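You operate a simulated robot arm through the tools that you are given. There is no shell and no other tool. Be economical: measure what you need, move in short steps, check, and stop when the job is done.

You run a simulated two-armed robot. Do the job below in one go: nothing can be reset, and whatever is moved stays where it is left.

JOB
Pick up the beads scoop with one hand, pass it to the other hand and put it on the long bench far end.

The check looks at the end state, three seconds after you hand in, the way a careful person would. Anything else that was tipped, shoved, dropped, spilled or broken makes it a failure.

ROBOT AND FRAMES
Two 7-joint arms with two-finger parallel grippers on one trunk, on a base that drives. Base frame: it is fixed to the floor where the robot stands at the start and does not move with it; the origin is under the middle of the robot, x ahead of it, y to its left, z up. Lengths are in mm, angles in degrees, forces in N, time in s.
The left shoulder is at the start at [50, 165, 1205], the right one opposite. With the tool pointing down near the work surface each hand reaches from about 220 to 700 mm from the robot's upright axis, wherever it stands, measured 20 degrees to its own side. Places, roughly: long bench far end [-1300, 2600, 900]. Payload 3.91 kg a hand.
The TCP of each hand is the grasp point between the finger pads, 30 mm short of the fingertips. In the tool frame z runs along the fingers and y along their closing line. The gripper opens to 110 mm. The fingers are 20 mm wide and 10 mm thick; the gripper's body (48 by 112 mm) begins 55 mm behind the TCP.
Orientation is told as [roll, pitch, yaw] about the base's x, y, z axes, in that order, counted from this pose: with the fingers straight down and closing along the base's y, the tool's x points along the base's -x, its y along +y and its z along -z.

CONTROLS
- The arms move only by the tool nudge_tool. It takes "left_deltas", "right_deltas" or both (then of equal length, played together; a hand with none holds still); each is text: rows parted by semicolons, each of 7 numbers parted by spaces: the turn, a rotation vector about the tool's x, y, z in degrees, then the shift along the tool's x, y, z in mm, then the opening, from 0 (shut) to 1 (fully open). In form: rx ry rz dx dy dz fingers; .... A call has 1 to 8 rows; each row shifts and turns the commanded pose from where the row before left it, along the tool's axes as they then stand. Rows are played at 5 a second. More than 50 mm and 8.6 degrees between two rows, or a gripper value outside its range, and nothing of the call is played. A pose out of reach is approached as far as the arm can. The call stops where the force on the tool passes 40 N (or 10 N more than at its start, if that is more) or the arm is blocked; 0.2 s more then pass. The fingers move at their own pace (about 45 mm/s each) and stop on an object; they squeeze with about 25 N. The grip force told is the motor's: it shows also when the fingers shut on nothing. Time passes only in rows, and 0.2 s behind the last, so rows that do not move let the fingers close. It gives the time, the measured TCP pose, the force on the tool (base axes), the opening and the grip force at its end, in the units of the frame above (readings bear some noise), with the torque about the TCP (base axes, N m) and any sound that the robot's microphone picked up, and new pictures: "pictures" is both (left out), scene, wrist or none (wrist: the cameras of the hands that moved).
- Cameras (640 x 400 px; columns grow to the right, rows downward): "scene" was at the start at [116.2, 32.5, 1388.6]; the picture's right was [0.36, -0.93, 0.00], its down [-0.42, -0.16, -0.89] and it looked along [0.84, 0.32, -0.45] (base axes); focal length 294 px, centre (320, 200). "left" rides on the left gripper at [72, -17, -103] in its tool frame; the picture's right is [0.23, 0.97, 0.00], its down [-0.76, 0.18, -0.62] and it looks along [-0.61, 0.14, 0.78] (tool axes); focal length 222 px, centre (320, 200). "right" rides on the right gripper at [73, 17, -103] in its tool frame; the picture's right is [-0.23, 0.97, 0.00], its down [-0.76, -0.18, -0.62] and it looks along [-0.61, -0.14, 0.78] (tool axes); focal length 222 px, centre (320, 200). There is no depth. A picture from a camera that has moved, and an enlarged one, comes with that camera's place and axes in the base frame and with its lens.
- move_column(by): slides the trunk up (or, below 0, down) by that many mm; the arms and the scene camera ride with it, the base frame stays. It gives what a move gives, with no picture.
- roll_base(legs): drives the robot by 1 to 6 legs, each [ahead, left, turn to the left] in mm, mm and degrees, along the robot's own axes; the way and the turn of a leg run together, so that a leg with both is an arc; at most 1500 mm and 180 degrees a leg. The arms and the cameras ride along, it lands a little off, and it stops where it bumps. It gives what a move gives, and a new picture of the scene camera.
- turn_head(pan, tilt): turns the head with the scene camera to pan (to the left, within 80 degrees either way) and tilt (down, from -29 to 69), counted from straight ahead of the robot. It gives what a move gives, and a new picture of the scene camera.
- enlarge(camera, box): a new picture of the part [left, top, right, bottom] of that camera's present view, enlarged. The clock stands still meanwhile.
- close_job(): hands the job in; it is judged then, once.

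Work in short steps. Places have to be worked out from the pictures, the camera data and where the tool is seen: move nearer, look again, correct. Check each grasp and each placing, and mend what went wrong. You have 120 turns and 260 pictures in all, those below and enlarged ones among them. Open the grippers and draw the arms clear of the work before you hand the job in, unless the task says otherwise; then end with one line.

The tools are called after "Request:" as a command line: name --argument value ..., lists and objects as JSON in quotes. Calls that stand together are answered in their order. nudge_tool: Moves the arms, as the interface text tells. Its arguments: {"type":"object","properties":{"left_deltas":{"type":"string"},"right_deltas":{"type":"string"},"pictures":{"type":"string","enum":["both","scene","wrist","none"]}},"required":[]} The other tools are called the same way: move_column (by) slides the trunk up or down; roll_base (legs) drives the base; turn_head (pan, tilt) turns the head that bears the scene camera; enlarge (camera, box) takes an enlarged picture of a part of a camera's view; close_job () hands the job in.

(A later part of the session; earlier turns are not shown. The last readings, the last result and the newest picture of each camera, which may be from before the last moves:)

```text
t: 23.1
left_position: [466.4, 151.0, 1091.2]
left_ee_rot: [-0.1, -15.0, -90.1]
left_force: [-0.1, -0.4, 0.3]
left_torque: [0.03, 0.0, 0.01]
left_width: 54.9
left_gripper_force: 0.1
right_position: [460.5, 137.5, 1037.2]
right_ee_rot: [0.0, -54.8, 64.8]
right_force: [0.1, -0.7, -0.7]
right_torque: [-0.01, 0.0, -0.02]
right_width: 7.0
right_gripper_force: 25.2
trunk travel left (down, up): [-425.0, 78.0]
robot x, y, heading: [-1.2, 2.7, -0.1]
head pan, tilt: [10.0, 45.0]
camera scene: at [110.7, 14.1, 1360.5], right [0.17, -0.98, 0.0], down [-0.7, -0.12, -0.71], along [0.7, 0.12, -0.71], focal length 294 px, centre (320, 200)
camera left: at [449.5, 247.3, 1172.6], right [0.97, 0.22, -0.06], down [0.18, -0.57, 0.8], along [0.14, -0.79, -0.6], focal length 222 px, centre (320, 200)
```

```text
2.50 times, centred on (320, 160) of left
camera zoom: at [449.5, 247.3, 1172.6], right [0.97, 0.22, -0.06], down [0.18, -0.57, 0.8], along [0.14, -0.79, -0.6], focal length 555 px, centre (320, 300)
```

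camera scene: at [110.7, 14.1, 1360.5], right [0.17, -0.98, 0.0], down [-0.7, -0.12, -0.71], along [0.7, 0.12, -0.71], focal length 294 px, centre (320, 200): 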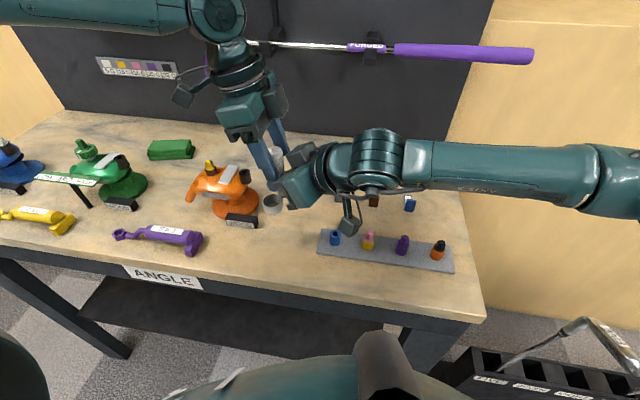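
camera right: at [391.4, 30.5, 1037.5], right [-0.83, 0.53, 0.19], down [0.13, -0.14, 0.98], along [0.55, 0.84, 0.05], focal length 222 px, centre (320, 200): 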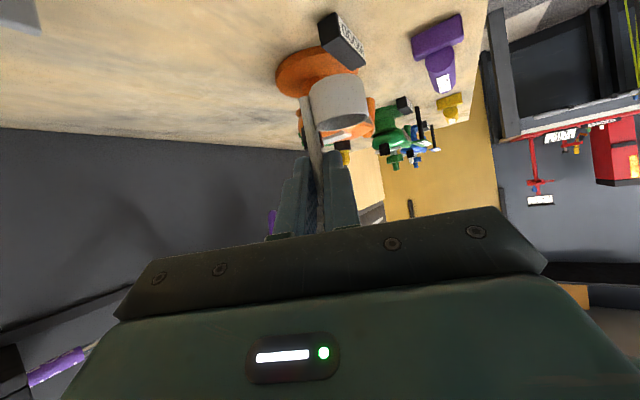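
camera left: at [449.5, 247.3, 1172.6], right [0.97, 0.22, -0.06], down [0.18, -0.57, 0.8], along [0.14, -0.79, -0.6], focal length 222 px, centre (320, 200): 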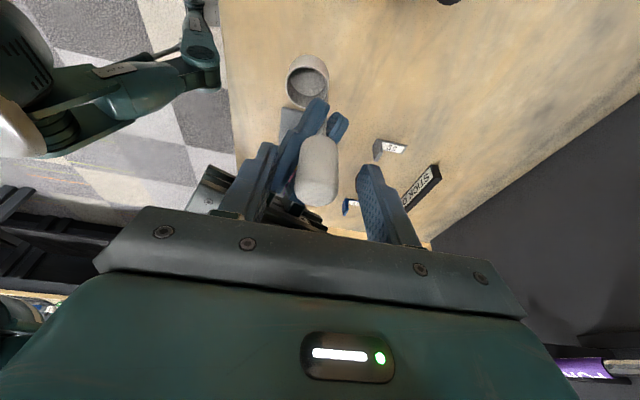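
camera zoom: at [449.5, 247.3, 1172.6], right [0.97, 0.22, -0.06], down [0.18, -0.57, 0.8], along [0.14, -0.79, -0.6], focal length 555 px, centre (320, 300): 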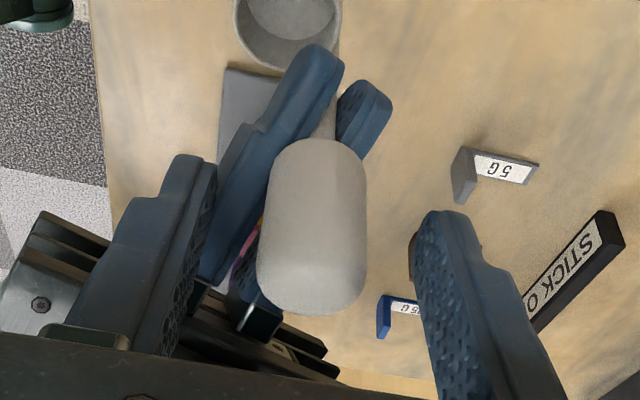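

The grip is centred between the left fingers. I close the left hand.

Request:
nudge_tool --left_deltas "0 0 0 0 0 0 0.25; 0 0 0 0 0 0 0; 0 0 0 0 0 0 0; 0 0 0 0 0 0 0" --pictures "wrist"

```text
t: 24.1
left_position: [464.8, 149.2, 1092.4]
left_ee_rot: [-0.2, -15.0, -89.9]
left_force: [-8.8, -2.0, 1.4]
left_torque: [-0.19, 0.55, -0.03]
left_width: 25.0
left_gripper_force: 25.5
right_position: [460.5, 137.8, 1038.2]
right_ee_rot: [0.1, -54.9, 64.9]
right_force: [7.1, 2.8, -1.7]
right_torque: [0.07, -0.09, -0.1]
right_width: 6.9
right_gripper_force: 25.4
trunk travel left (down, up): [-425.0, 78.0]
robot x, y, heading: [1.2, -0.3, 0.2]
head pan, tilt: [10.0, 45.0]
camera left: at [448.9, 246.9, 1172.8], right [0.97, 0.22, -0.06], down [0.18, -0.57, 0.8], along [0.14, -0.79, -0.6], focal length 222 px, centre (320, 200)
```

left: 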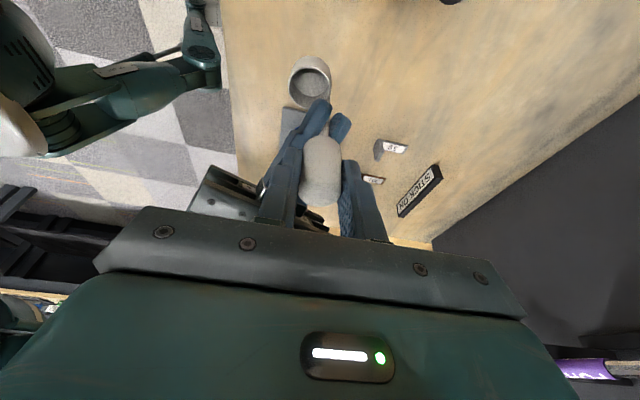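

Both hands hold it, with a slight 8 N pull. I relax that by 1.2 mm, open the right hand, and check.

Request:
nudge_tool --left_deltas "0 0 0 0 -1.2 0 0; 0 0 0 0 0 0 0; 0 0 0 0 0 0 0; 0 0 0 0 0 0 0" --right_deltas "0 0 0 0 0 0 0; 0 0 0 0 0 0 0; 0 0 0 0 0 0 0.25; 0 0 0 0 0 0 0.25" --pictures "both"

```text
t: 25.1
left_position: [465.0, 150.5, 1093.7]
left_ee_rot: [0.1, -15.0, -90.0]
left_force: [1.1, -0.2, -0.4]
left_torque: [0.0, -0.05, -0.01]
left_width: 24.9
left_gripper_force: 25.0
right_position: [459.4, 138.8, 1037.5]
right_ee_rot: [0.1, -54.9, 64.8]
right_force: [-0.6, 0.2, -0.5]
right_torque: [-0.02, 0.01, -0.01]
right_width: 27.6
right_gripper_force: 0.2
trunk travel left (down, up): [-425.0, 78.0]
robot x, y, heading: [0.5, -0.2, 0.0]
head pan, tilt: [10.0, 45.0]
camera scene: at [110.6, 13.9, 1360.5], right [0.17, -0.98, 0.0], down [-0.7, -0.12, -0.71], along [0.7, 0.12, -0.71], focal length 294 px, centre (320, 200)
camera right: at [391.1, 30.8, 1037.5], right [-0.83, 0.53, 0.19], down [0.13, -0.14, 0.98], along [0.55, 0.84, 0.05], focal length 222 px, centre (320, 200)
camera left: at [448.8, 247.2, 1174.0], right [0.97, 0.22, -0.06], down [0.18, -0.57, 0.8], along [0.14, -0.79, -0.6], focal length 222 px, centre (320, 200)
```

scene: 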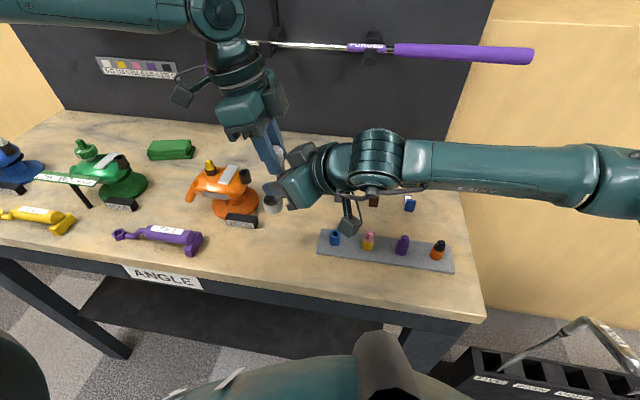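
right: 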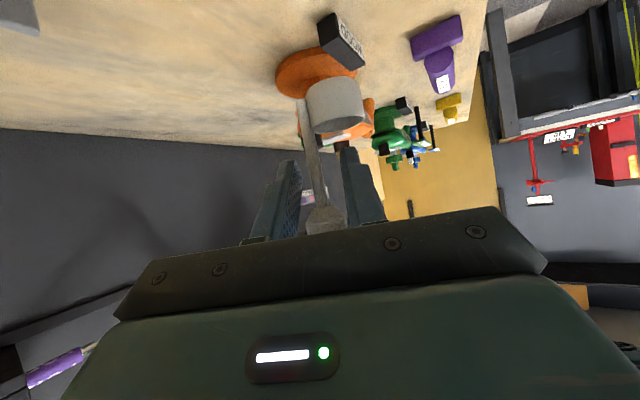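
left: 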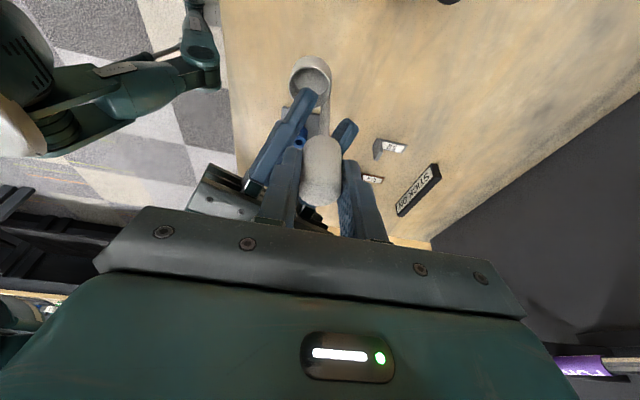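

Left holds the scoop alone. I draw the right hand back horizontally.

Request:
nudge_tool --right_deltas "0 0 0 11.5 0 -16.4 0.25; 0 0 0 11.5 0 -16.4 0.25; 0 0 0 17.2 0 -24.6 0.25; 0 0 0 17.2 0 -24.6 0.25; 0 0 0 17.2 0 -24.6 0.25; 0 0 0 17.2 0 -24.6 0.25" --pictures "scene"

```text
t: 26.5
left_position: [464.6, 150.3, 1093.3]
left_ee_rot: [0.0, -15.0, -89.9]
left_force: [-0.5, 0.0, 0.1]
left_torque: [0.02, 0.01, 0.0]
left_width: 24.7
left_gripper_force: 25.5
right_position: [394.2, -7.9, 1037.9]
right_ee_rot: [0.0, -54.9, 65.0]
right_force: [0.2, 0.3, -0.2]
right_torque: [0.01, -0.02, -0.02]
right_width: 27.4
right_gripper_force: 0.1
trunk travel left (down, up): [-425.0, 78.0]
robot x, y, heading: [1.1, -1.1, -0.0]
head pan, tilt: [10.0, 45.0]
camera scene: at [110.2, 13.3, 1360.6], right [0.17, -0.98, 0.0], down [-0.7, -0.12, -0.71], along [0.7, 0.12, -0.71], focal length 294 px, centre (320, 200)
```

scene: 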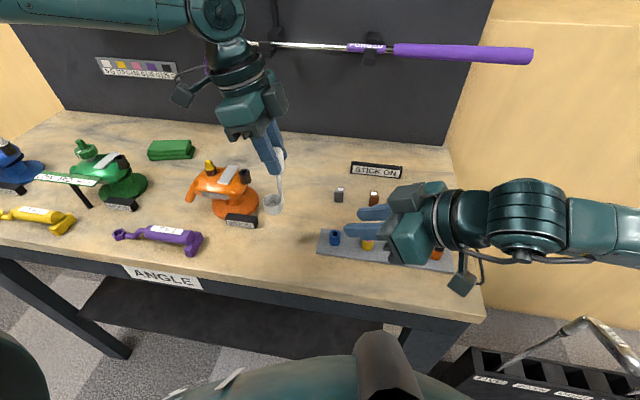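

Handover done. I raise the right hand and unwind it, and lift and retract the left hand a little for driving.

Request:
nudge_tool --right_deltas "0 0 0 -32.8 0 -23 0.25; 0 0 0 -32.8 0 -23 0.25; 0 0 0 -32.8 0 -23 0.25; 0 8 0 0 0 0 0.25; 0 8 0 0 0 0 0.25; 0 8 0 0 0 0 0.25; 0 8 0 0 0 0 0.25; 0 8 0 0 0 0 0.25" --left_deltas "0 0 0 -5.2 0 -19.3 0; 0 0 0 -5.2 0 -19.3 0; 0 0 0 -5.2 0 -19.3 0; 0 0 0 0 -15 0 0; 0 0 0 0 -15 0 0; 0 0 0 0 -15 0 0; 0 0 0 0 -15 0 0; 0 0 0 0 0 0 0" --pictures "none"

Request:
nudge_tool --right_deltas "0 7.5 0 0 0 0 0.25; 0 7.5 0 0 0 0 0.25; 0 0 8 0 0 0 0.25; 0 0 8 0 0 0 0.25; 0 0 8 0 0 0 0.25; 0 0 8 0 0 0 0.25; 0 0 8 0 0 0 0.25; 0 0 8 0 0 0 0.25" --pictures "scene"

```text
t: 28.3
left_position: [403.8, 153.2, 1154.4]
left_ee_rot: [0.0, -15.0, -89.8]
left_force: [-0.2, -1.1, -0.8]
left_torque: [0.0, -0.02, -0.03]
left_width: 24.8
left_gripper_force: 24.7
right_position: [394.8, -3.0, 1158.3]
right_ee_rot: [0.1, -14.7, 64.9]
right_force: [0.1, 0.0, -0.3]
right_torque: [-0.01, -0.01, -0.01]
right_width: 27.4
right_gripper_force: 0.1
trunk travel left (down, up): [-425.0, 78.0]
robot x, y, heading: [2.6, 1.7, -0.1]
head pan, tilt: [10.0, 45.0]
```

```text
t: 30.1
left_position: [404.0, 151.5, 1154.2]
left_ee_rot: [0.0, -15.0, -89.9]
left_force: [0.5, 0.5, -0.3]
left_torque: [0.01, -0.07, -0.01]
left_width: 25.0
left_gripper_force: 25.0
right_position: [394.8, -4.0, 1161.4]
right_ee_rot: [-0.1, 0.1, 16.7]
right_force: [0.0, 0.5, 0.1]
right_torque: [0.0, -0.01, 0.03]
right_width: 27.3
right_gripper_force: 0.0
trunk travel left (down, up): [-425.0, 78.0]
robot x, y, heading: [0.7, 0.5, -0.1]
head pan, tilt: [10.0, 45.0]
camera scene: at [110.6, 13.9, 1360.5], right [0.17, -0.98, 0.0], down [-0.7, -0.12, -0.71], along [0.7, 0.12, -0.71], focal length 294 px, centre (320, 200)
```

scene: 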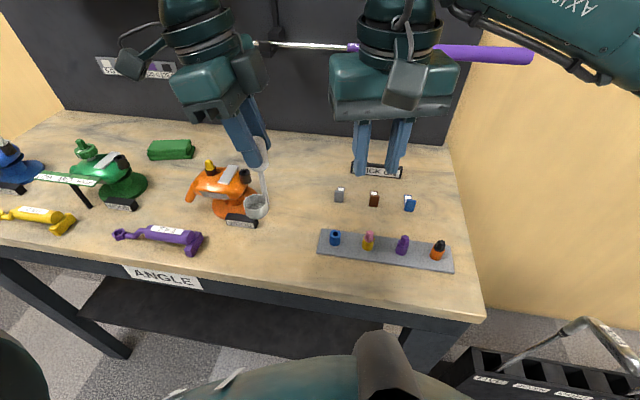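

All clear. I back away from the bench and look left.

Request:
roll_base --legs '[[-450, 0, 0]]'

Request:
turn_head --pan 80 --tilt 30

```text
t: 32.9
left_position: [-57.3, 152.3, 1155.4]
left_ee_rot: [0.0, -15.0, -90.0]
left_force: [-0.1, 0.0, -0.3]
left_torque: [0.0, -0.05, 0.0]
left_width: 24.8
left_gripper_force: 24.9
right_position: [-68.1, -3.3, 1161.0]
right_ee_rot: [-0.1, 0.1, 16.9]
right_force: [-0.2, -0.1, 0.0]
right_torque: [0.0, 0.02, -0.02]
right_width: 27.3
right_gripper_force: 0.1
trunk travel left (down, up): [-425.0, 78.0]
robot x, y, heading: [-461.8, -0.1, -0.2]
head pan, tilt: [10.0, 45.0]
camera scene: at [-351.3, 14.1, 1360.6], right [0.17, -0.98, 0.0], down [-0.7, -0.12, -0.71], along [0.7, 0.12, -0.71], focal length 294 px, centre (320, 200)
```

scene: 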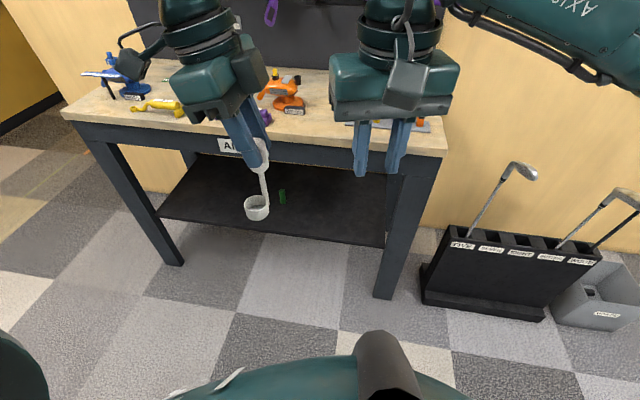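

```text
t: 34.3
left_position: [-57.6, 151.4, 1155.1]
left_ee_rot: [0.0, -15.0, -90.0]
left_force: [-0.1, 0.9, 0.0]
left_torque: [0.0, -0.04, 0.01]
left_width: 25.0
left_gripper_force: 25.0
right_position: [-68.1, -3.7, 1161.1]
right_ee_rot: [-0.2, 0.2, 16.8]
right_force: [0.8, -0.4, -0.1]
right_torque: [0.0, -0.01, 0.01]
right_width: 27.4
right_gripper_force: 0.1
trunk travel left (down, up): [-425.0, 78.0]
robot x, y, heading: [-462.4, 2.2, -0.1]
head pan, tilt: [80.0, 30.0]
camera scene: at [-415.1, 89.1, 1383.1], right [0.98, -0.18, 0.0], down [-0.09, -0.49, -0.87], along [0.15, 0.85, -0.5], focal length 294 px, centre (320, 200)
```

scene: 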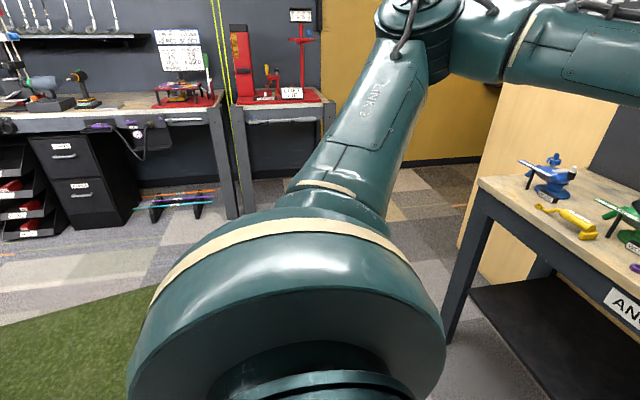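

There's free floor to the left with a green mat. I turn left 90° in place and look ahead.

Request:
turn_head --pan 20 --tilt 30

Request:
roll_base --legs '[[0, 0, 90]]'

```text
t: 35.6
left_position: [-57.9, 152.9, 1155.2]
left_ee_rot: [-0.1, -14.9, -90.1]
left_force: [0.1, -0.2, -1.0]
left_torque: [0.02, -0.02, -0.01]
left_width: 24.9
left_gripper_force: 24.9
right_position: [-68.0, -2.7, 1160.0]
right_ee_rot: [0.0, 0.2, 16.8]
right_force: [-0.3, -1.5, -0.3]
right_torque: [0.01, -0.01, 0.02]
right_width: 27.6
right_gripper_force: 0.0
trunk travel left (down, up): [-425.0, 78.0]
robot x, y, heading: [-460.8, -2.9, -0.0]
head pan, tilt: [20.0, 30.0]
camera scene: at [-346.0, 31.0, 1383.1], right [0.34, -0.94, 0.0], down [-0.47, -0.17, -0.87], along [0.81, 0.3, -0.5], focal length 294 px, centre (320, 200)
```

scene: 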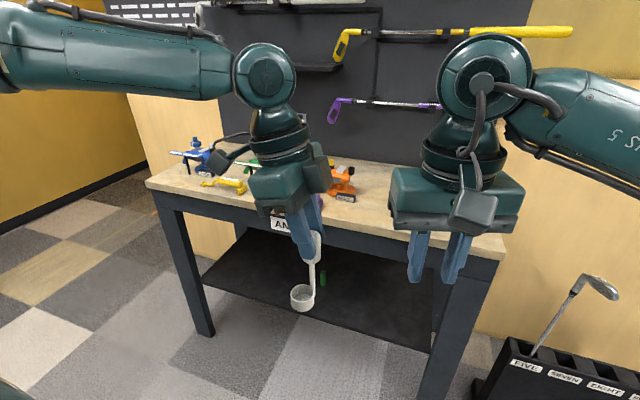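

```text
t: 39.9
left_position: [-615.1, 404.0, 1154.7]
left_ee_rot: [0.0, -15.1, 0.4]
left_force: [0.1, 0.4, -0.1]
left_torque: [-0.01, -0.02, 0.01]
left_width: 24.4
left_gripper_force: 24.2
right_position: [-461.1, 394.9, 1160.8]
right_ee_rot: [-0.1, 0.1, 107.2]
right_force: [-0.2, 1.0, -0.3]
right_torque: [0.03, -0.02, 0.03]
right_width: 27.6
right_gripper_force: 0.1
trunk travel left (down, up): [-425.0, 78.0]
robot x, y, heading: [-460.6, 0.8, 90.2]
head pan, tilt: [20.0, 30.0]
camera scene: at [-492.0, 114.2, 1383.1], right [0.94, 0.35, 0.0], down [0.17, -0.47, -0.87], along [-0.3, 0.81, -0.5], focal length 294 px, centre (320, 200)
```

scene: 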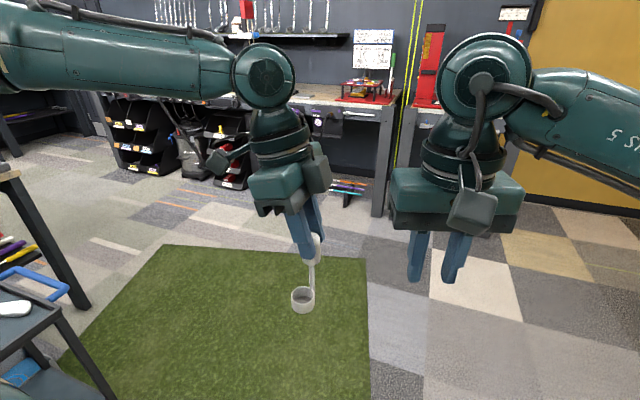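

A cart stands at the near left; the long bench is ahead along the far wall. I pan the head left to see its left end and the cart.

Request:
turn_head --pan 50 --tilt 25

Request:
turn_head --pan 35 --tilt 5

```text
t: 40.8
left_position: [-615.7, 402.6, 1153.8]
left_ee_rot: [0.1, -15.0, 0.5]
left_force: [0.3, -0.6, -0.5]
left_torque: [0.07, -0.02, -0.02]
left_width: 24.4
left_gripper_force: 25.0
right_position: [-461.9, 394.3, 1160.3]
right_ee_rot: [-0.1, 0.1, 107.1]
right_force: [0.4, 0.2, -0.3]
right_torque: [0.02, 0.0, 0.02]
right_width: 27.7
right_gripper_force: 0.0
trunk travel left (down, up): [-425.0, 78.0]
robot x, y, heading: [-459.4, 0.0, 90.5]
head pan, tilt: [50.0, 25.0]
camera scene: at [-531.4, 88.3, 1391.1], right [0.64, 0.77, 0.0], down [0.33, -0.27, -0.91], along [-0.7, 0.58, -0.42], focal length 294 px, centre (320, 200)
```

scene: 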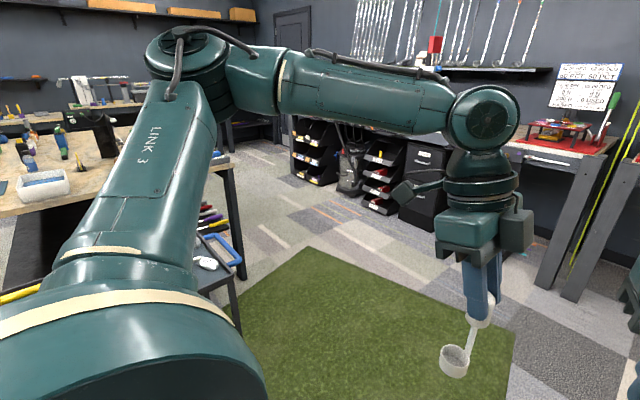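

```text
t: 41.6
left_position: [-614.5, 403.3, 1154.2]
left_ee_rot: [0.0, -15.0, 0.5]
left_force: [-0.5, 1.1, -0.5]
left_torque: [-0.03, 0.01, 0.02]
left_width: 24.4
left_gripper_force: 24.6
right_position: [-460.4, 394.6, 1159.6]
right_ee_rot: [-0.2, 0.1, 107.2]
right_force: [0.2, 1.3, -0.2]
right_torque: [0.03, -0.01, -0.03]
right_width: 27.9
right_gripper_force: 0.0
trunk travel left (down, up): [-425.0, 78.0]
robot x, y, heading: [-461.0, 2.4, 90.2]
head pan, tilt: [35.0, 5.0]
camera scene: at [-513.7, 104.4, 1423.5], right [0.82, 0.58, 0.0], down [0.05, -0.07, -1.0], along [-0.58, 0.81, -0.09], focal length 294 px, centre (320, 200)
```

scene: 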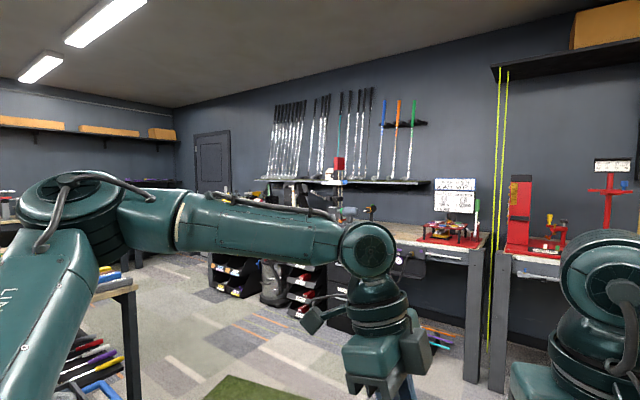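

The target lies on the bench ahead-left; its front edge is at y≈2290. I drive straight ahead first, keeping clear of the cart.

Request:
turn_head --pan 25 --tilt 30

Request:
roll_base --legs '[[900, 0, 0]]'

```text
t: 42.5
left_position: [-615.9, 404.1, 1155.5]
left_ee_rot: [0.0, -15.0, 0.4]
left_force: [-0.4, -0.7, -0.8]
left_torque: [0.0, 0.02, 0.02]
left_width: 24.0
left_gripper_force: 25.0
right_position: [-460.4, 393.2, 1160.7]
right_ee_rot: [-0.1, 0.1, 107.2]
right_force: [0.0, 0.5, 0.0]
right_torque: [0.02, 0.02, 0.0]
right_width: 27.5
right_gripper_force: 0.1
trunk travel left (down, up): [-425.0, 78.0]
robot x, y, heading: [-461.8, 3.2, 90.4]
head pan, tilt: [25.0, 30.0]
camera scene: at [-499.2, 111.2, 1383.2], right [0.9, 0.43, 0.0], down [0.21, -0.45, -0.87], along [-0.37, 0.78, -0.5], focal length 294 px, centre (320, 200)
```

scene: 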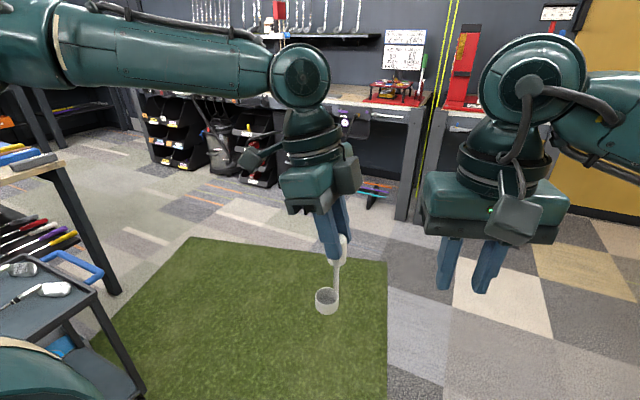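

```text
t: 47.1
left_position: [-617.6, 1276.7, 1154.8]
left_ee_rot: [0.0, -15.0, 0.2]
left_force: [0.4, 0.4, 0.0]
left_torque: [0.02, 0.02, -0.01]
left_width: 24.1
left_gripper_force: 24.9
right_position: [-462.3, 1266.4, 1159.7]
right_ee_rot: [-0.1, 0.1, 107.1]
right_force: [0.4, 0.0, -0.4]
right_torque: [0.0, -0.01, 0.0]
right_width: 27.7
right_gripper_force: 0.1
trunk travel left (down, up): [-425.0, 78.0]
robot x, y, heading: [-464.2, 874.1, 90.2]
head pan, tilt: [25.0, 30.0]
camera scene: at [-502.0, 984.1, 1383.1], right [0.91, 0.42, 0.0], down [0.21, -0.45, -0.87], along [-0.37, 0.78, -0.5], focal length 294 px, centre (320, 200)
```

scene: 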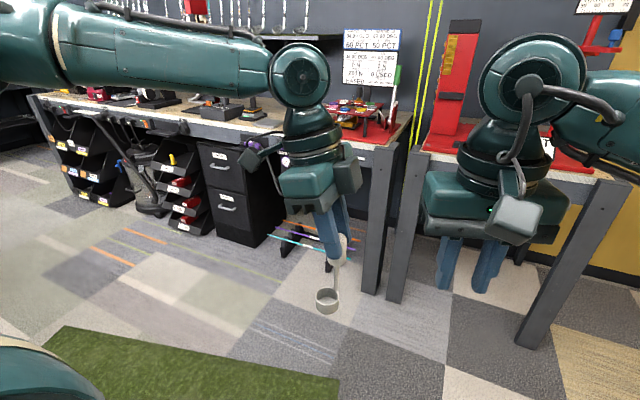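

Bench front edge is at y≈2300 and its right end at x≈−740. I move diagonally ahead-left and look again.

Request:
roll_base --legs '[[450, 620, 0]]'

Request:
turn_head --pan 0 --tilt 22

```text
t: 51.3
left_position: [-1226.0, 1748.5, 1154.7]
left_ee_rot: [0.0, -15.0, -0.1]
left_force: [0.0, -0.8, -1.1]
left_torque: [0.02, 0.0, 0.03]
left_width: 24.1
left_gripper_force: 24.8
right_position: [-1072.1, 1736.8, 1161.0]
right_ee_rot: [-0.1, 0.2, 106.7]
right_force: [0.3, -0.4, 0.4]
right_torque: [-0.01, -0.03, -0.01]
right_width: 27.6
right_gripper_force: 0.0
trunk travel left (down, up): [-425.0, 78.0]
robot x, y, heading: [-1076.0, 1338.8, 89.5]
head pan, tilt: [25.0, 30.0]
camera scene: at [-1111.6, 1455.0, 1383.1], right [0.91, 0.42, 0.0], down [0.21, -0.45, -0.87], along [-0.36, 0.79, -0.5], focal length 294 px, centre (320, 200)
```

scene: 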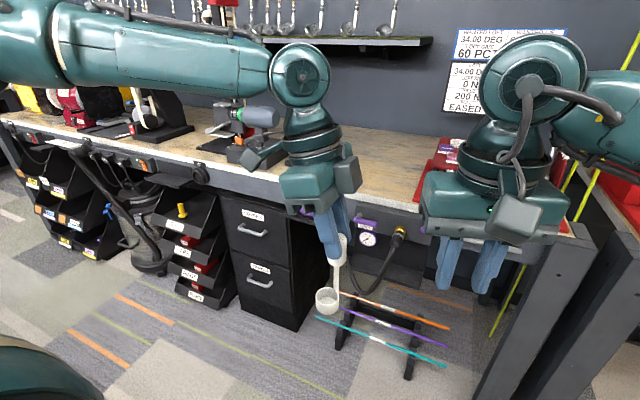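

```text
t: 52.2
left_position: [-1225.5, 1748.9, 1155.1]
left_ee_rot: [-0.1, -15.0, -0.1]
left_force: [0.0, 0.4, -0.5]
left_torque: [-0.01, 0.01, 0.02]
left_width: 24.0
left_gripper_force: 25.5
right_position: [-1070.7, 1736.6, 1159.0]
right_ee_rot: [-0.1, 0.1, 106.7]
right_force: [0.6, 0.1, 0.0]
right_torque: [0.0, -0.04, 0.01]
right_width: 27.2
right_gripper_force: 0.0
trunk travel left (down, up): [-425.0, 78.0]
robot x, y, heading: [-1075.0, 1343.7, 89.7]
head pan, tilt: [0.0, 22.0]
camera scene: at [-1073.2, 1465.6, 1395.9], right [1.0, 0.0, 0.0], down [0.0, -0.37, -0.93], along [0.0, 0.93, -0.37], focal length 294 px, centre (320, 200)
```

scene: 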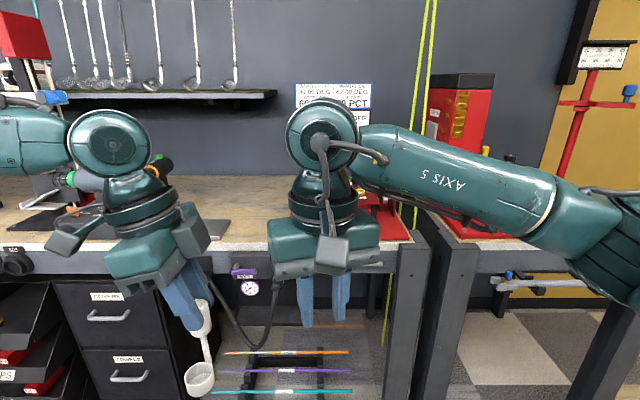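

The bare strip between the drill pad (x≈−1405) and the red gauge mat (x≈−1170) is where the target lies; I aim for about [−1290, 2520]. I raise the right hand, then drive closer.

Request:
nudge_tool --right_deltas "0 0 0 20 0 -35 0.25; 0 0 0 20 0 -35 0.25" --pictures "none"

Request:
roll_base --legs '[[420, 65, 0]]'

```text
t: 52.8
left_position: [-1225.5, 1747.1, 1155.3]
left_ee_rot: [0.1, -15.0, -0.3]
left_force: [0.2, 0.1, -0.9]
left_torque: [-0.04, -0.01, 0.04]
left_width: 23.8
left_gripper_force: 24.9
right_position: [-1059.8, 1698.6, 1231.0]
right_ee_rot: [0.0, 0.1, 106.8]
right_force: [-0.3, -0.7, -0.8]
right_torque: [0.01, 0.01, -0.05]
right_width: 27.3
right_gripper_force: 0.2
trunk travel left (down, up): [-425.0, 78.0]
robot x, y, heading: [-1072.6, 1342.6, 89.7]
head pan, tilt: [0.0, 22.0]
```

```text
t: 55.4
left_position: [-1287.7, 2163.4, 1155.7]
left_ee_rot: [0.0, -15.1, -0.3]
left_force: [-0.1, -0.5, -0.8]
left_torque: [0.0, -0.01, -0.03]
left_width: 23.8
left_gripper_force: 25.1
right_position: [-1122.6, 2114.1, 1231.4]
right_ee_rot: [0.0, 0.2, 106.7]
right_force: [-0.1, -0.1, 0.1]
right_torque: [-0.02, -0.03, -0.01]
right_width: 27.4
right_gripper_force: 0.1
trunk travel left (down, up): [-425.0, 78.0]
robot x, y, heading: [-1137.5, 1752.8, 89.9]
head pan, tilt: [0.0, 22.0]
camera scene: at [-1136.6, 1880.5, 1395.9], right [1.0, -0.01, 0.0], down [0.0, -0.38, -0.93], along [0.0, 0.93, -0.38], focal length 294 px, centre (320, 200)
```

scene: 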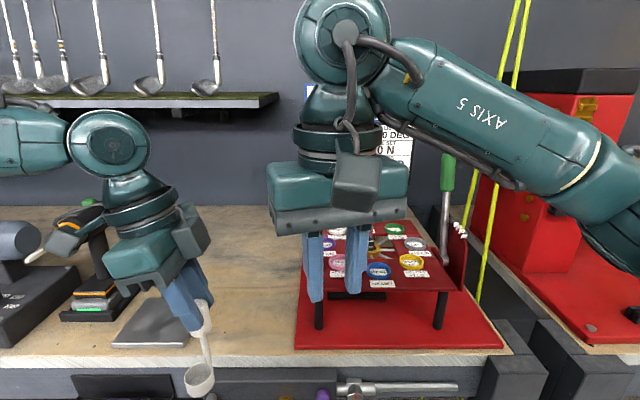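

Free strip is x ≈ −1390 to −1190. I drive 170 mm closer, to keep the base about 370 mm off the bench edge.

Request:
roll_base --legs '[[165, 0, 0]]'

Request:
turn_head --pan 25 --tilt 45

```text
t: 56.8
left_position: [-1289.5, 2324.1, 1154.1]
left_ee_rot: [0.0, -15.1, -0.2]
left_force: [-0.5, 0.1, -0.6]
left_torque: [-0.05, 0.04, 0.0]
left_width: 23.8
left_gripper_force: 25.1
right_position: [-1123.6, 2277.1, 1230.4]
right_ee_rot: [-0.1, 0.1, 106.9]
right_force: [0.0, -0.2, 0.8]
right_torque: [-0.06, -0.02, 0.01]
right_width: 27.4
right_gripper_force: 0.3
trunk travel left (down, up): [-425.0, 78.0]
robot x, y, heading: [-1135.8, 1918.7, 90.1]
head pan, tilt: [0.0, 22.0]
camera scene: at [-1136.3, 2043.3, 1395.9], right [1.0, 0.0, 0.0], down [0.0, -0.38, -0.93], along [0.0, 0.93, -0.38], focal length 294 px, centre (320, 200)
```

scene: 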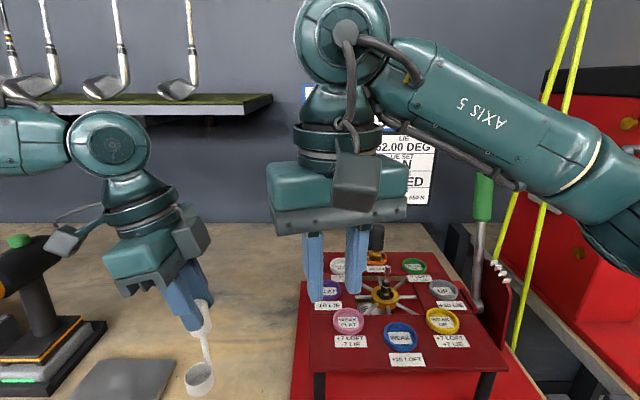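

```text
t: 57.7
left_position: [-1289.1, 2323.9, 1154.0]
left_ee_rot: [0.0, -15.0, -0.2]
left_force: [-1.2, 0.0, -0.1]
left_torque: [0.01, 0.01, -0.02]
left_width: 23.8
left_gripper_force: 25.3
right_position: [-1123.7, 2276.2, 1231.3]
right_ee_rot: [-0.1, 0.2, 106.8]
right_force: [-0.5, 0.4, 0.5]
right_torque: [-0.01, 0.03, -0.03]
right_width: 27.5
right_gripper_force: 0.1
trunk travel left (down, up): [-425.0, 78.0]
robot x, y, heading: [-1136.5, 1919.8, 89.7]
head pan, tilt: [25.0, 45.0]
camera scene: at [-1170.6, 2023.5, 1360.6], right [0.91, 0.42, 0.0], down [0.3, -0.64, -0.71], along [-0.3, 0.64, -0.71], focal length 294 px, centre (320, 200)
```

scene: 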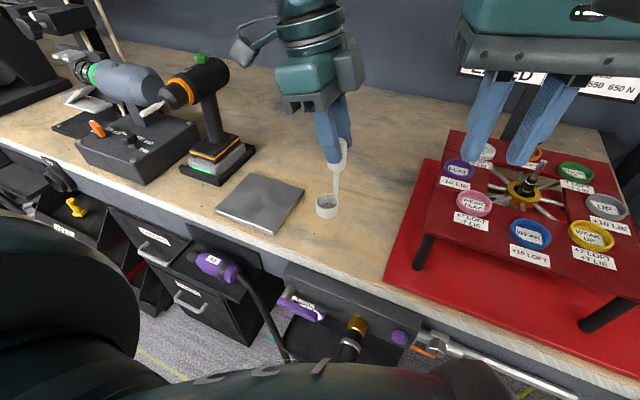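

Clear view: bare bench from x≈−1410 to −1180. I extend the left hand forward 205 mm at the current height.

Request:
nudge_tool --left_deltas "0 0 0 0 41 0 0; 0 0 0 0 41 0 0; 0 0 0 0 41 0 0; 0 0 0 0 41 0 0; 0 0 0 0 41 0 0; 0 0 0 0 0 0 0" --pictures "both"

Request:
enlarge --camera "scene" --box '[250, 40, 450, 200]'

```text
t: 59.1
left_position: [-1323.6, 2481.9, 1149.6]
left_ee_rot: [0.1, -15.0, -0.2]
left_force: [0.4, -0.3, -1.4]
left_torque: [0.02, 0.0, 0.02]
left_width: 23.8
left_gripper_force: 25.6
left hand out of reach, approached as far as the arm can: row 4, 5
right_position: [-1122.3, 2277.4, 1230.2]
right_ee_rot: [-0.1, 0.1, 106.7]
right_force: [0.1, -0.2, -0.3]
right_torque: [0.02, 0.03, 0.02]
right_width: 27.7
right_gripper_force: 0.1
trunk travel left (down, up): [-425.0, 78.0]
robot x, y, heading: [-1133.2, 1918.7, 89.7]
head pan, tilt: [25.0, 45.0]
camera scene: at [-1170.6, 2023.1, 1360.6], right [0.91, 0.42, 0.0], down [0.3, -0.64, -0.71], along [-0.3, 0.64, -0.71], focal length 294 px, centre (320, 200)
camera left: at [-1419.6, 2464.0, 1230.6], right [-0.22, 0.97, -0.06], down [0.57, 0.18, 0.8], along [0.79, 0.14, -0.6], focal length 222 px, centre (320, 200)
```

scene: 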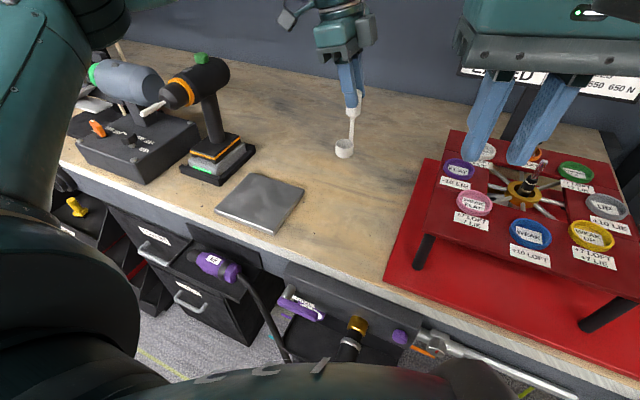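
left: 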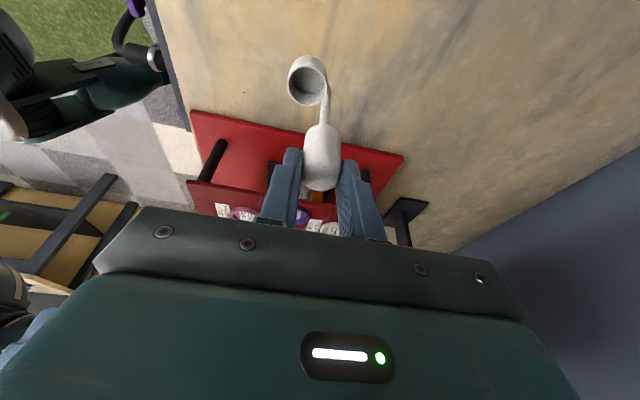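

```text
2.50 times, centred on (350, 120) of scene
camera zoom: at [-1170.6, 2023.1, 1360.6], right [0.91, 0.42, 0.0], down [0.3, -0.64, -0.71], along [-0.3, 0.64, -0.71], focal length 736 px, centre (245, 400)
```

zoom: 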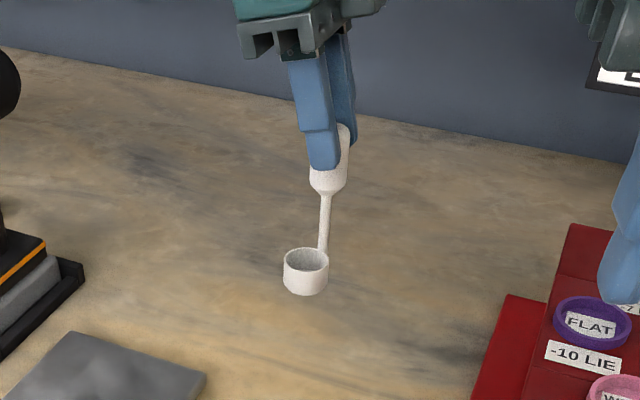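

The arm is at its reach limit. I pull the command back 50 mm and drive 45 mm closer (initial stance had the same gap to a bench edge).

Request:
nudge_tool --left_deltas "0 0 0 0 -30 0 0; 0 0 0 0 -30 0 0; 0 0 0 0 0 0 0" --pictures "none"

Request:
roll_base --legs '[[40, 0, 0]]'

```text
t: 59.9
left_position: [-1319.5, 2419.4, 1150.0]
left_ee_rot: [0.0, -15.0, -0.2]
left_force: [-0.7, 0.7, -0.2]
left_torque: [0.01, -0.02, -0.02]
left_width: 23.7
left_gripper_force: 25.3
right_position: [-1123.4, 2277.2, 1230.1]
right_ee_rot: [-0.1, 0.1, 106.7]
right_force: [0.4, 0.4, 0.7]
right_torque: [0.0, 0.04, 0.0]
right_width: 27.5
right_gripper_force: 0.0
trunk travel left (down, up): [-425.0, 78.0]
robot x, y, heading: [-1137.0, 1921.7, 90.2]
head pan, tilt: [25.0, 45.0]
```

```text
t: 60.8
left_position: [-1320.5, 2460.5, 1148.7]
left_ee_rot: [-0.1, -15.0, -0.2]
left_force: [0.4, 0.7, -1.1]
left_torque: [0.0, 0.0, -0.05]
left_width: 23.9
left_gripper_force: 25.3
right_position: [-1122.9, 2319.2, 1229.5]
right_ee_rot: [0.0, 0.2, 106.9]
right_force: [-0.1, 1.1, -0.4]
right_torque: [-0.03, 0.0, 0.01]
right_width: 27.8
right_gripper_force: 0.1
trunk travel left (down, up): [-425.0, 78.0]
robot x, y, heading: [-1133.1, 1961.2, 89.9]
head pan, tilt: [25.0, 45.0]
camera scene: at [-1170.7, 2065.3, 1360.4], right [0.91, 0.42, 0.0], down [0.3, -0.64, -0.71], along [-0.3, 0.64, -0.71], focal length 294 px, centre (320, 200)
```

scene: 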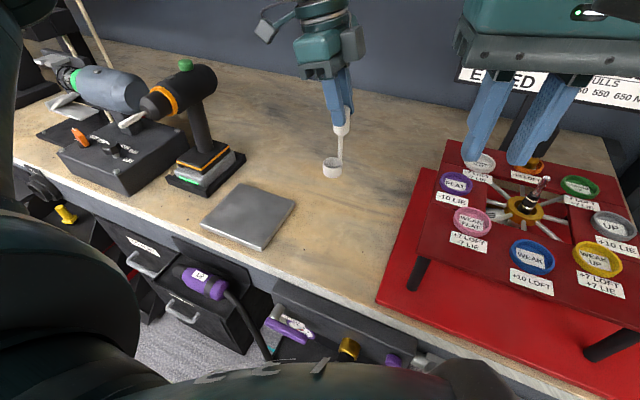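

Now I move forward and down together to about [−1300, 2526, 1070].

Request:
nudge_tool --left_deltas "0 0 0 0.3 0 26.8 0; 0 0 0 0.3 21.7 26.8 0; 0 0 0 0.3 21.7 26.8 0; 0 0 0 0 21.7 0 0; 0 0 0 0 0 0 0"

Request:
enlarge --camera "scene" --box '[250, 40, 450, 200]'

```text
t: 62.0
left_position: [-1309.0, 2511.6, 1074.1]
left_ee_rot: [0.0, -15.1, -0.1]
left_force: [-0.4, 0.2, -0.7]
left_torque: [0.04, -0.01, -0.03]
left_width: 23.8
left_gripper_force: 25.7
left hand out of reach, approached as far as the arm can: row 4
right_position: [-1122.9, 2318.0, 1230.3]
right_ee_rot: [-0.1, 0.0, 106.8]
right_force: [0.3, -0.2, -0.5]
right_torque: [0.01, -0.01, 0.0]
right_width: 27.6
right_gripper_force: 0.1
trunk travel left (down, up): [-425.0, 78.0]
robot x, y, heading: [-1136.0, 1960.4, 90.2]
head pan, tilt: [25.0, 45.0]
camera scene: at [-1170.6, 2064.0, 1360.5], right [0.91, 0.42, 0.0], down [0.3, -0.64, -0.71], along [-0.3, 0.64, -0.71], focal length 294 px, centre (320, 200)
camera left: at [-1406.0, 2493.5, 1154.6], right [-0.22, 0.97, -0.06], down [0.57, 0.18, 0.8], along [0.79, 0.14, -0.6], focal length 222 px, centre (320, 200)
```

scene: 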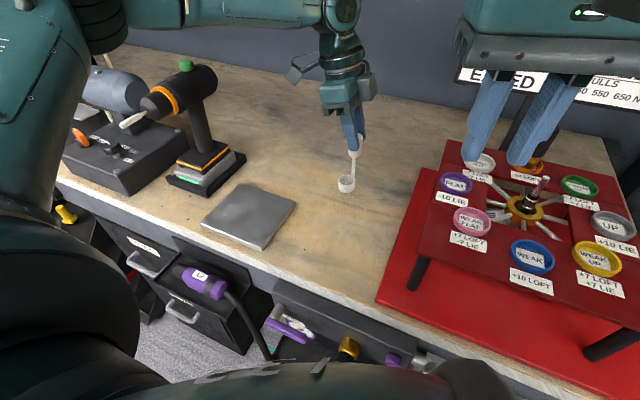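
left: 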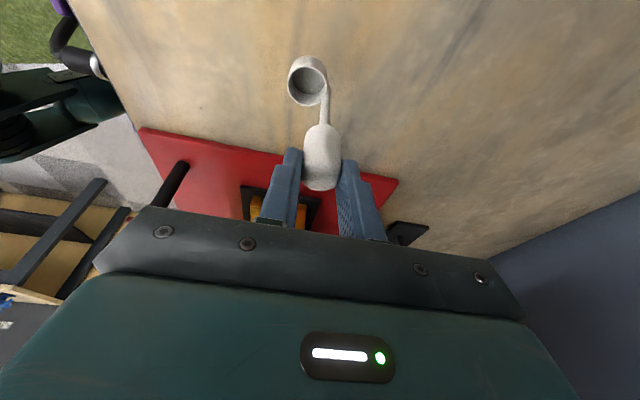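

```text
2.50 times, centred on (350, 120) of scene
camera zoom: at [-1170.6, 2064.0, 1360.5], right [0.91, 0.42, 0.0], down [0.3, -0.64, -0.71], along [-0.3, 0.64, -0.71], focal length 736 px, centre (245, 400)
```

zoom: 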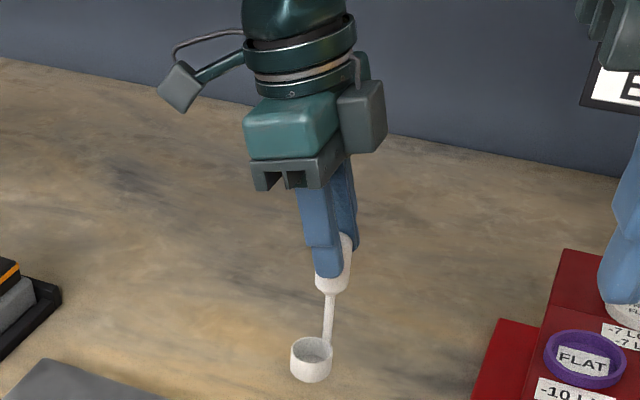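

Scoop hangs upright over bare bench at about [−1309, 2510]. I lower 50 mm, leaving about 10 mm.

Request:
nudge_tool --left_deltas "0 0 0 4.3 0 16.1 0; 0 0 0 4.3 0 16.1 0; 0 0 0 4.3 0 16.1 0; 0 0 0 0 0 0 0" --pictures "none"

Request:
enlarge --camera "scene" --box '[270, 100, 430, 228]'

```text
t: 63.0
left_position: [-1316.0, 2501.8, 1027.7]
left_ee_rot: [0.4, -15.2, -0.1]
left_force: [2.5, 6.2, 16.3]
left_torque: [0.12, -0.24, 0.13]
left_width: 24.4
left_gripper_force: 25.2
left hand out of reach, approached as far as the arm can: row 1, 2, 3
right_position: [-1121.2, 2316.6, 1231.0]
right_ee_rot: [-0.1, 0.0, 106.8]
right_force: [-0.6, 0.8, 0.8]
right_torque: [0.01, -0.01, -0.01]
right_width: 27.7
right_gripper_force: 0.1
trunk travel left (down, up): [-425.0, 78.0]
robot x, y, heading: [-1137.8, 1961.9, 89.8]
head pan, tilt: [25.0, 45.0]
```

```text
3.12 times, centred on (350, 164) of scene
camera zoom: at [-1169.8, 2062.9, 1360.6], right [0.91, 0.42, 0.0], down [0.3, -0.64, -0.71], along [-0.3, 0.64, -0.71], focal length 920 px, centre (226, 312)
```

zoom: 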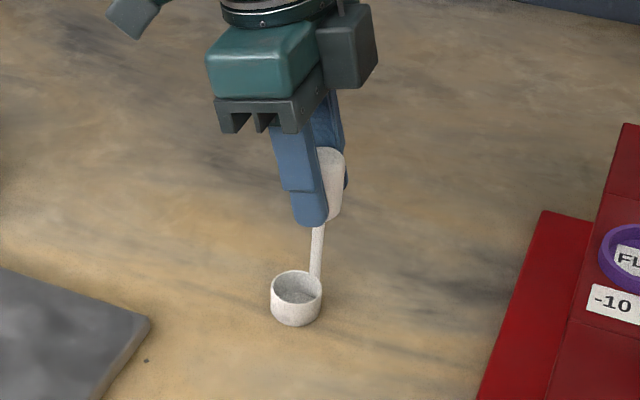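

Contact is felt slightly earlier than reckoned (16 N). I ease up 3 mm to relieve the load and check.

Request:
nudge_tool --left_deltas "0 0 0 -0.8 0 -2.9 0; 0 0 0 0 0 0 0" --pictures "wrist"

Request:
enlarge --camera "scene" --box '[310, 130, 390, 210]'

Request:
enlarge --camera "left" --box '[240, 40, 400, 200]'

```text
t: 63.6
left_position: [-1314.4, 2499.6, 1028.6]
left_ee_rot: [-0.2, -14.7, 0.0]
left_force: [1.7, 0.4, 1.6]
left_torque: [0.03, -0.1, 0.0]
left_width: 23.7
left_gripper_force: 25.2
right_position: [-1123.4, 2318.5, 1230.8]
right_ee_rot: [-0.1, 0.1, 106.8]
right_force: [-0.7, -0.2, -0.2]
right_torque: [0.02, 0.0, -0.02]
right_width: 27.4
right_gripper_force: 0.1
trunk travel left (down, up): [-425.0, 78.0]
robot x, y, heading: [-1140.1, 1959.2, 90.0]
head pan, tilt: [25.0, 45.0]
camera left: at [-1412.4, 2483.6, 1109.4], right [-0.22, 0.97, -0.06], down [0.58, 0.18, 0.8], along [0.79, 0.14, -0.6], focal length 222 px, centre (320, 200)
```

left: 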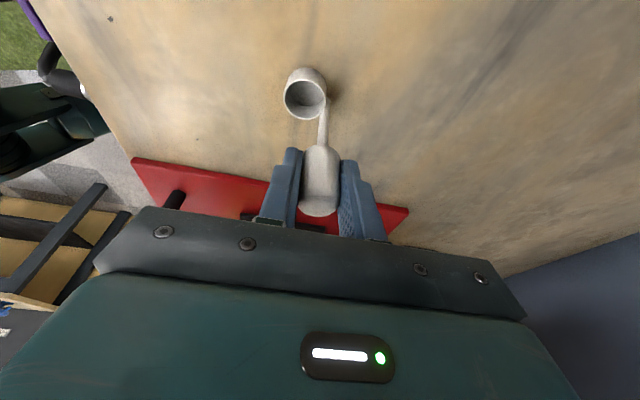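

```text
5.00 times, centred on (350, 170) of scene
camera zoom: at [-1170.5, 2063.6, 1360.4], right [0.91, 0.42, 0.0], down [0.3, -0.64, -0.71], along [-0.3, 0.64, -0.71], focal length 1471 px, centre (170, 350)
```

zoom: 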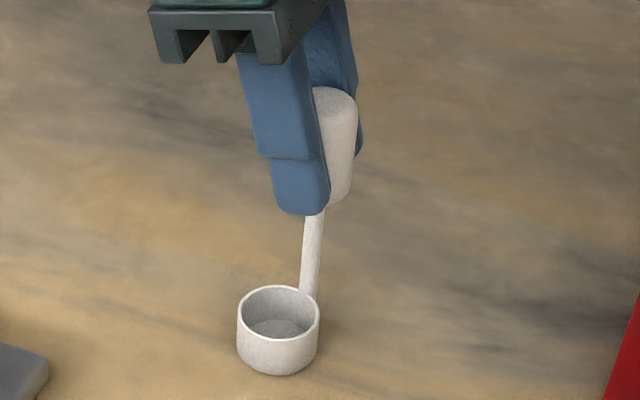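

```text
2.50 times, centred on (320, 120) of left
camera zoom: at [-1412.4, 2483.6, 1109.4], right [-0.22, 0.97, -0.06], down [0.58, 0.18, 0.8], along [0.79, 0.14, -0.6], focal length 555 px, centre (320, 400)
```

zoom: 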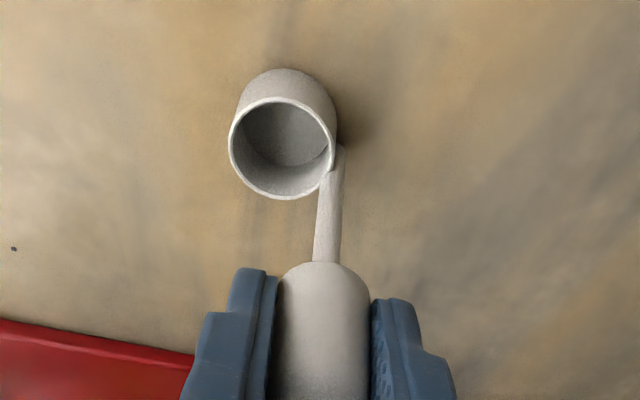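

Scoop stands upright and light contact remains (1.6 N). I release by opening slightly and watch.

Request:
nudge_tool --left_deltas "0 0 0 0 0 0 0.26; 0 0 0 0 0 0 0.32; 0 0 0 0 0 0 0.36; 0 0 0 0 0 0 0.36" --pictures "wrist"

Request:
enlarge --camera "scene" --box '[310, 130, 390, 210]'

```text
t: 64.6
left_position: [-1315.3, 2502.9, 1028.8]
left_ee_rot: [0.1, -15.1, 0.0]
left_force: [0.2, 0.4, -0.5]
left_torque: [-0.01, -0.01, -0.06]
left_width: 39.6
left_gripper_force: 0.1
right_position: [-1123.7, 2317.0, 1230.3]
right_ee_rot: [-0.1, 0.1, 106.9]
right_force: [-0.3, 0.4, 0.1]
right_torque: [0.0, 0.0, 0.0]
right_width: 27.5
right_gripper_force: 0.0
trunk travel left (down, up): [-425.0, 78.0]
robot x, y, heading: [-1141.7, 1958.9, 89.8]
head pan, tilt: [25.0, 45.0]
camera left: at [-1412.2, 2484.4, 1111.0], right [-0.22, 0.97, -0.06], down [0.57, 0.18, 0.8], along [0.79, 0.14, -0.6], focal length 222 px, centre (320, 200)
```

left: 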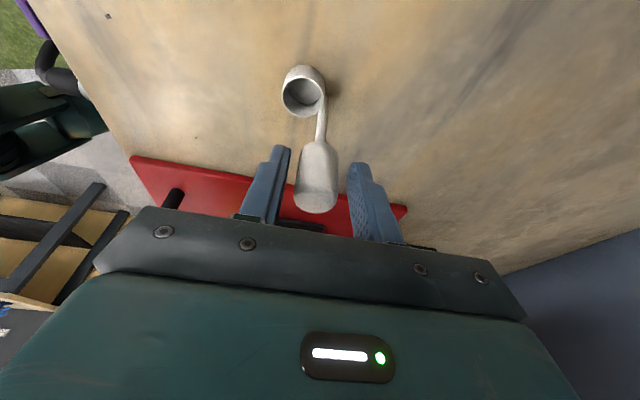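

```text
5.00 times, centred on (350, 170) of scene
camera zoom: at [-1170.7, 2063.8, 1360.5], right [0.91, 0.42, 0.0], down [0.3, -0.64, -0.71], along [-0.3, 0.64, -0.71], focal length 1471 px, centre (170, 350)
```

zoom: 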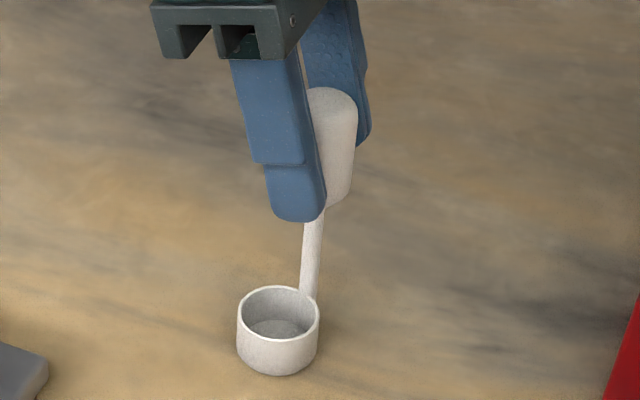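

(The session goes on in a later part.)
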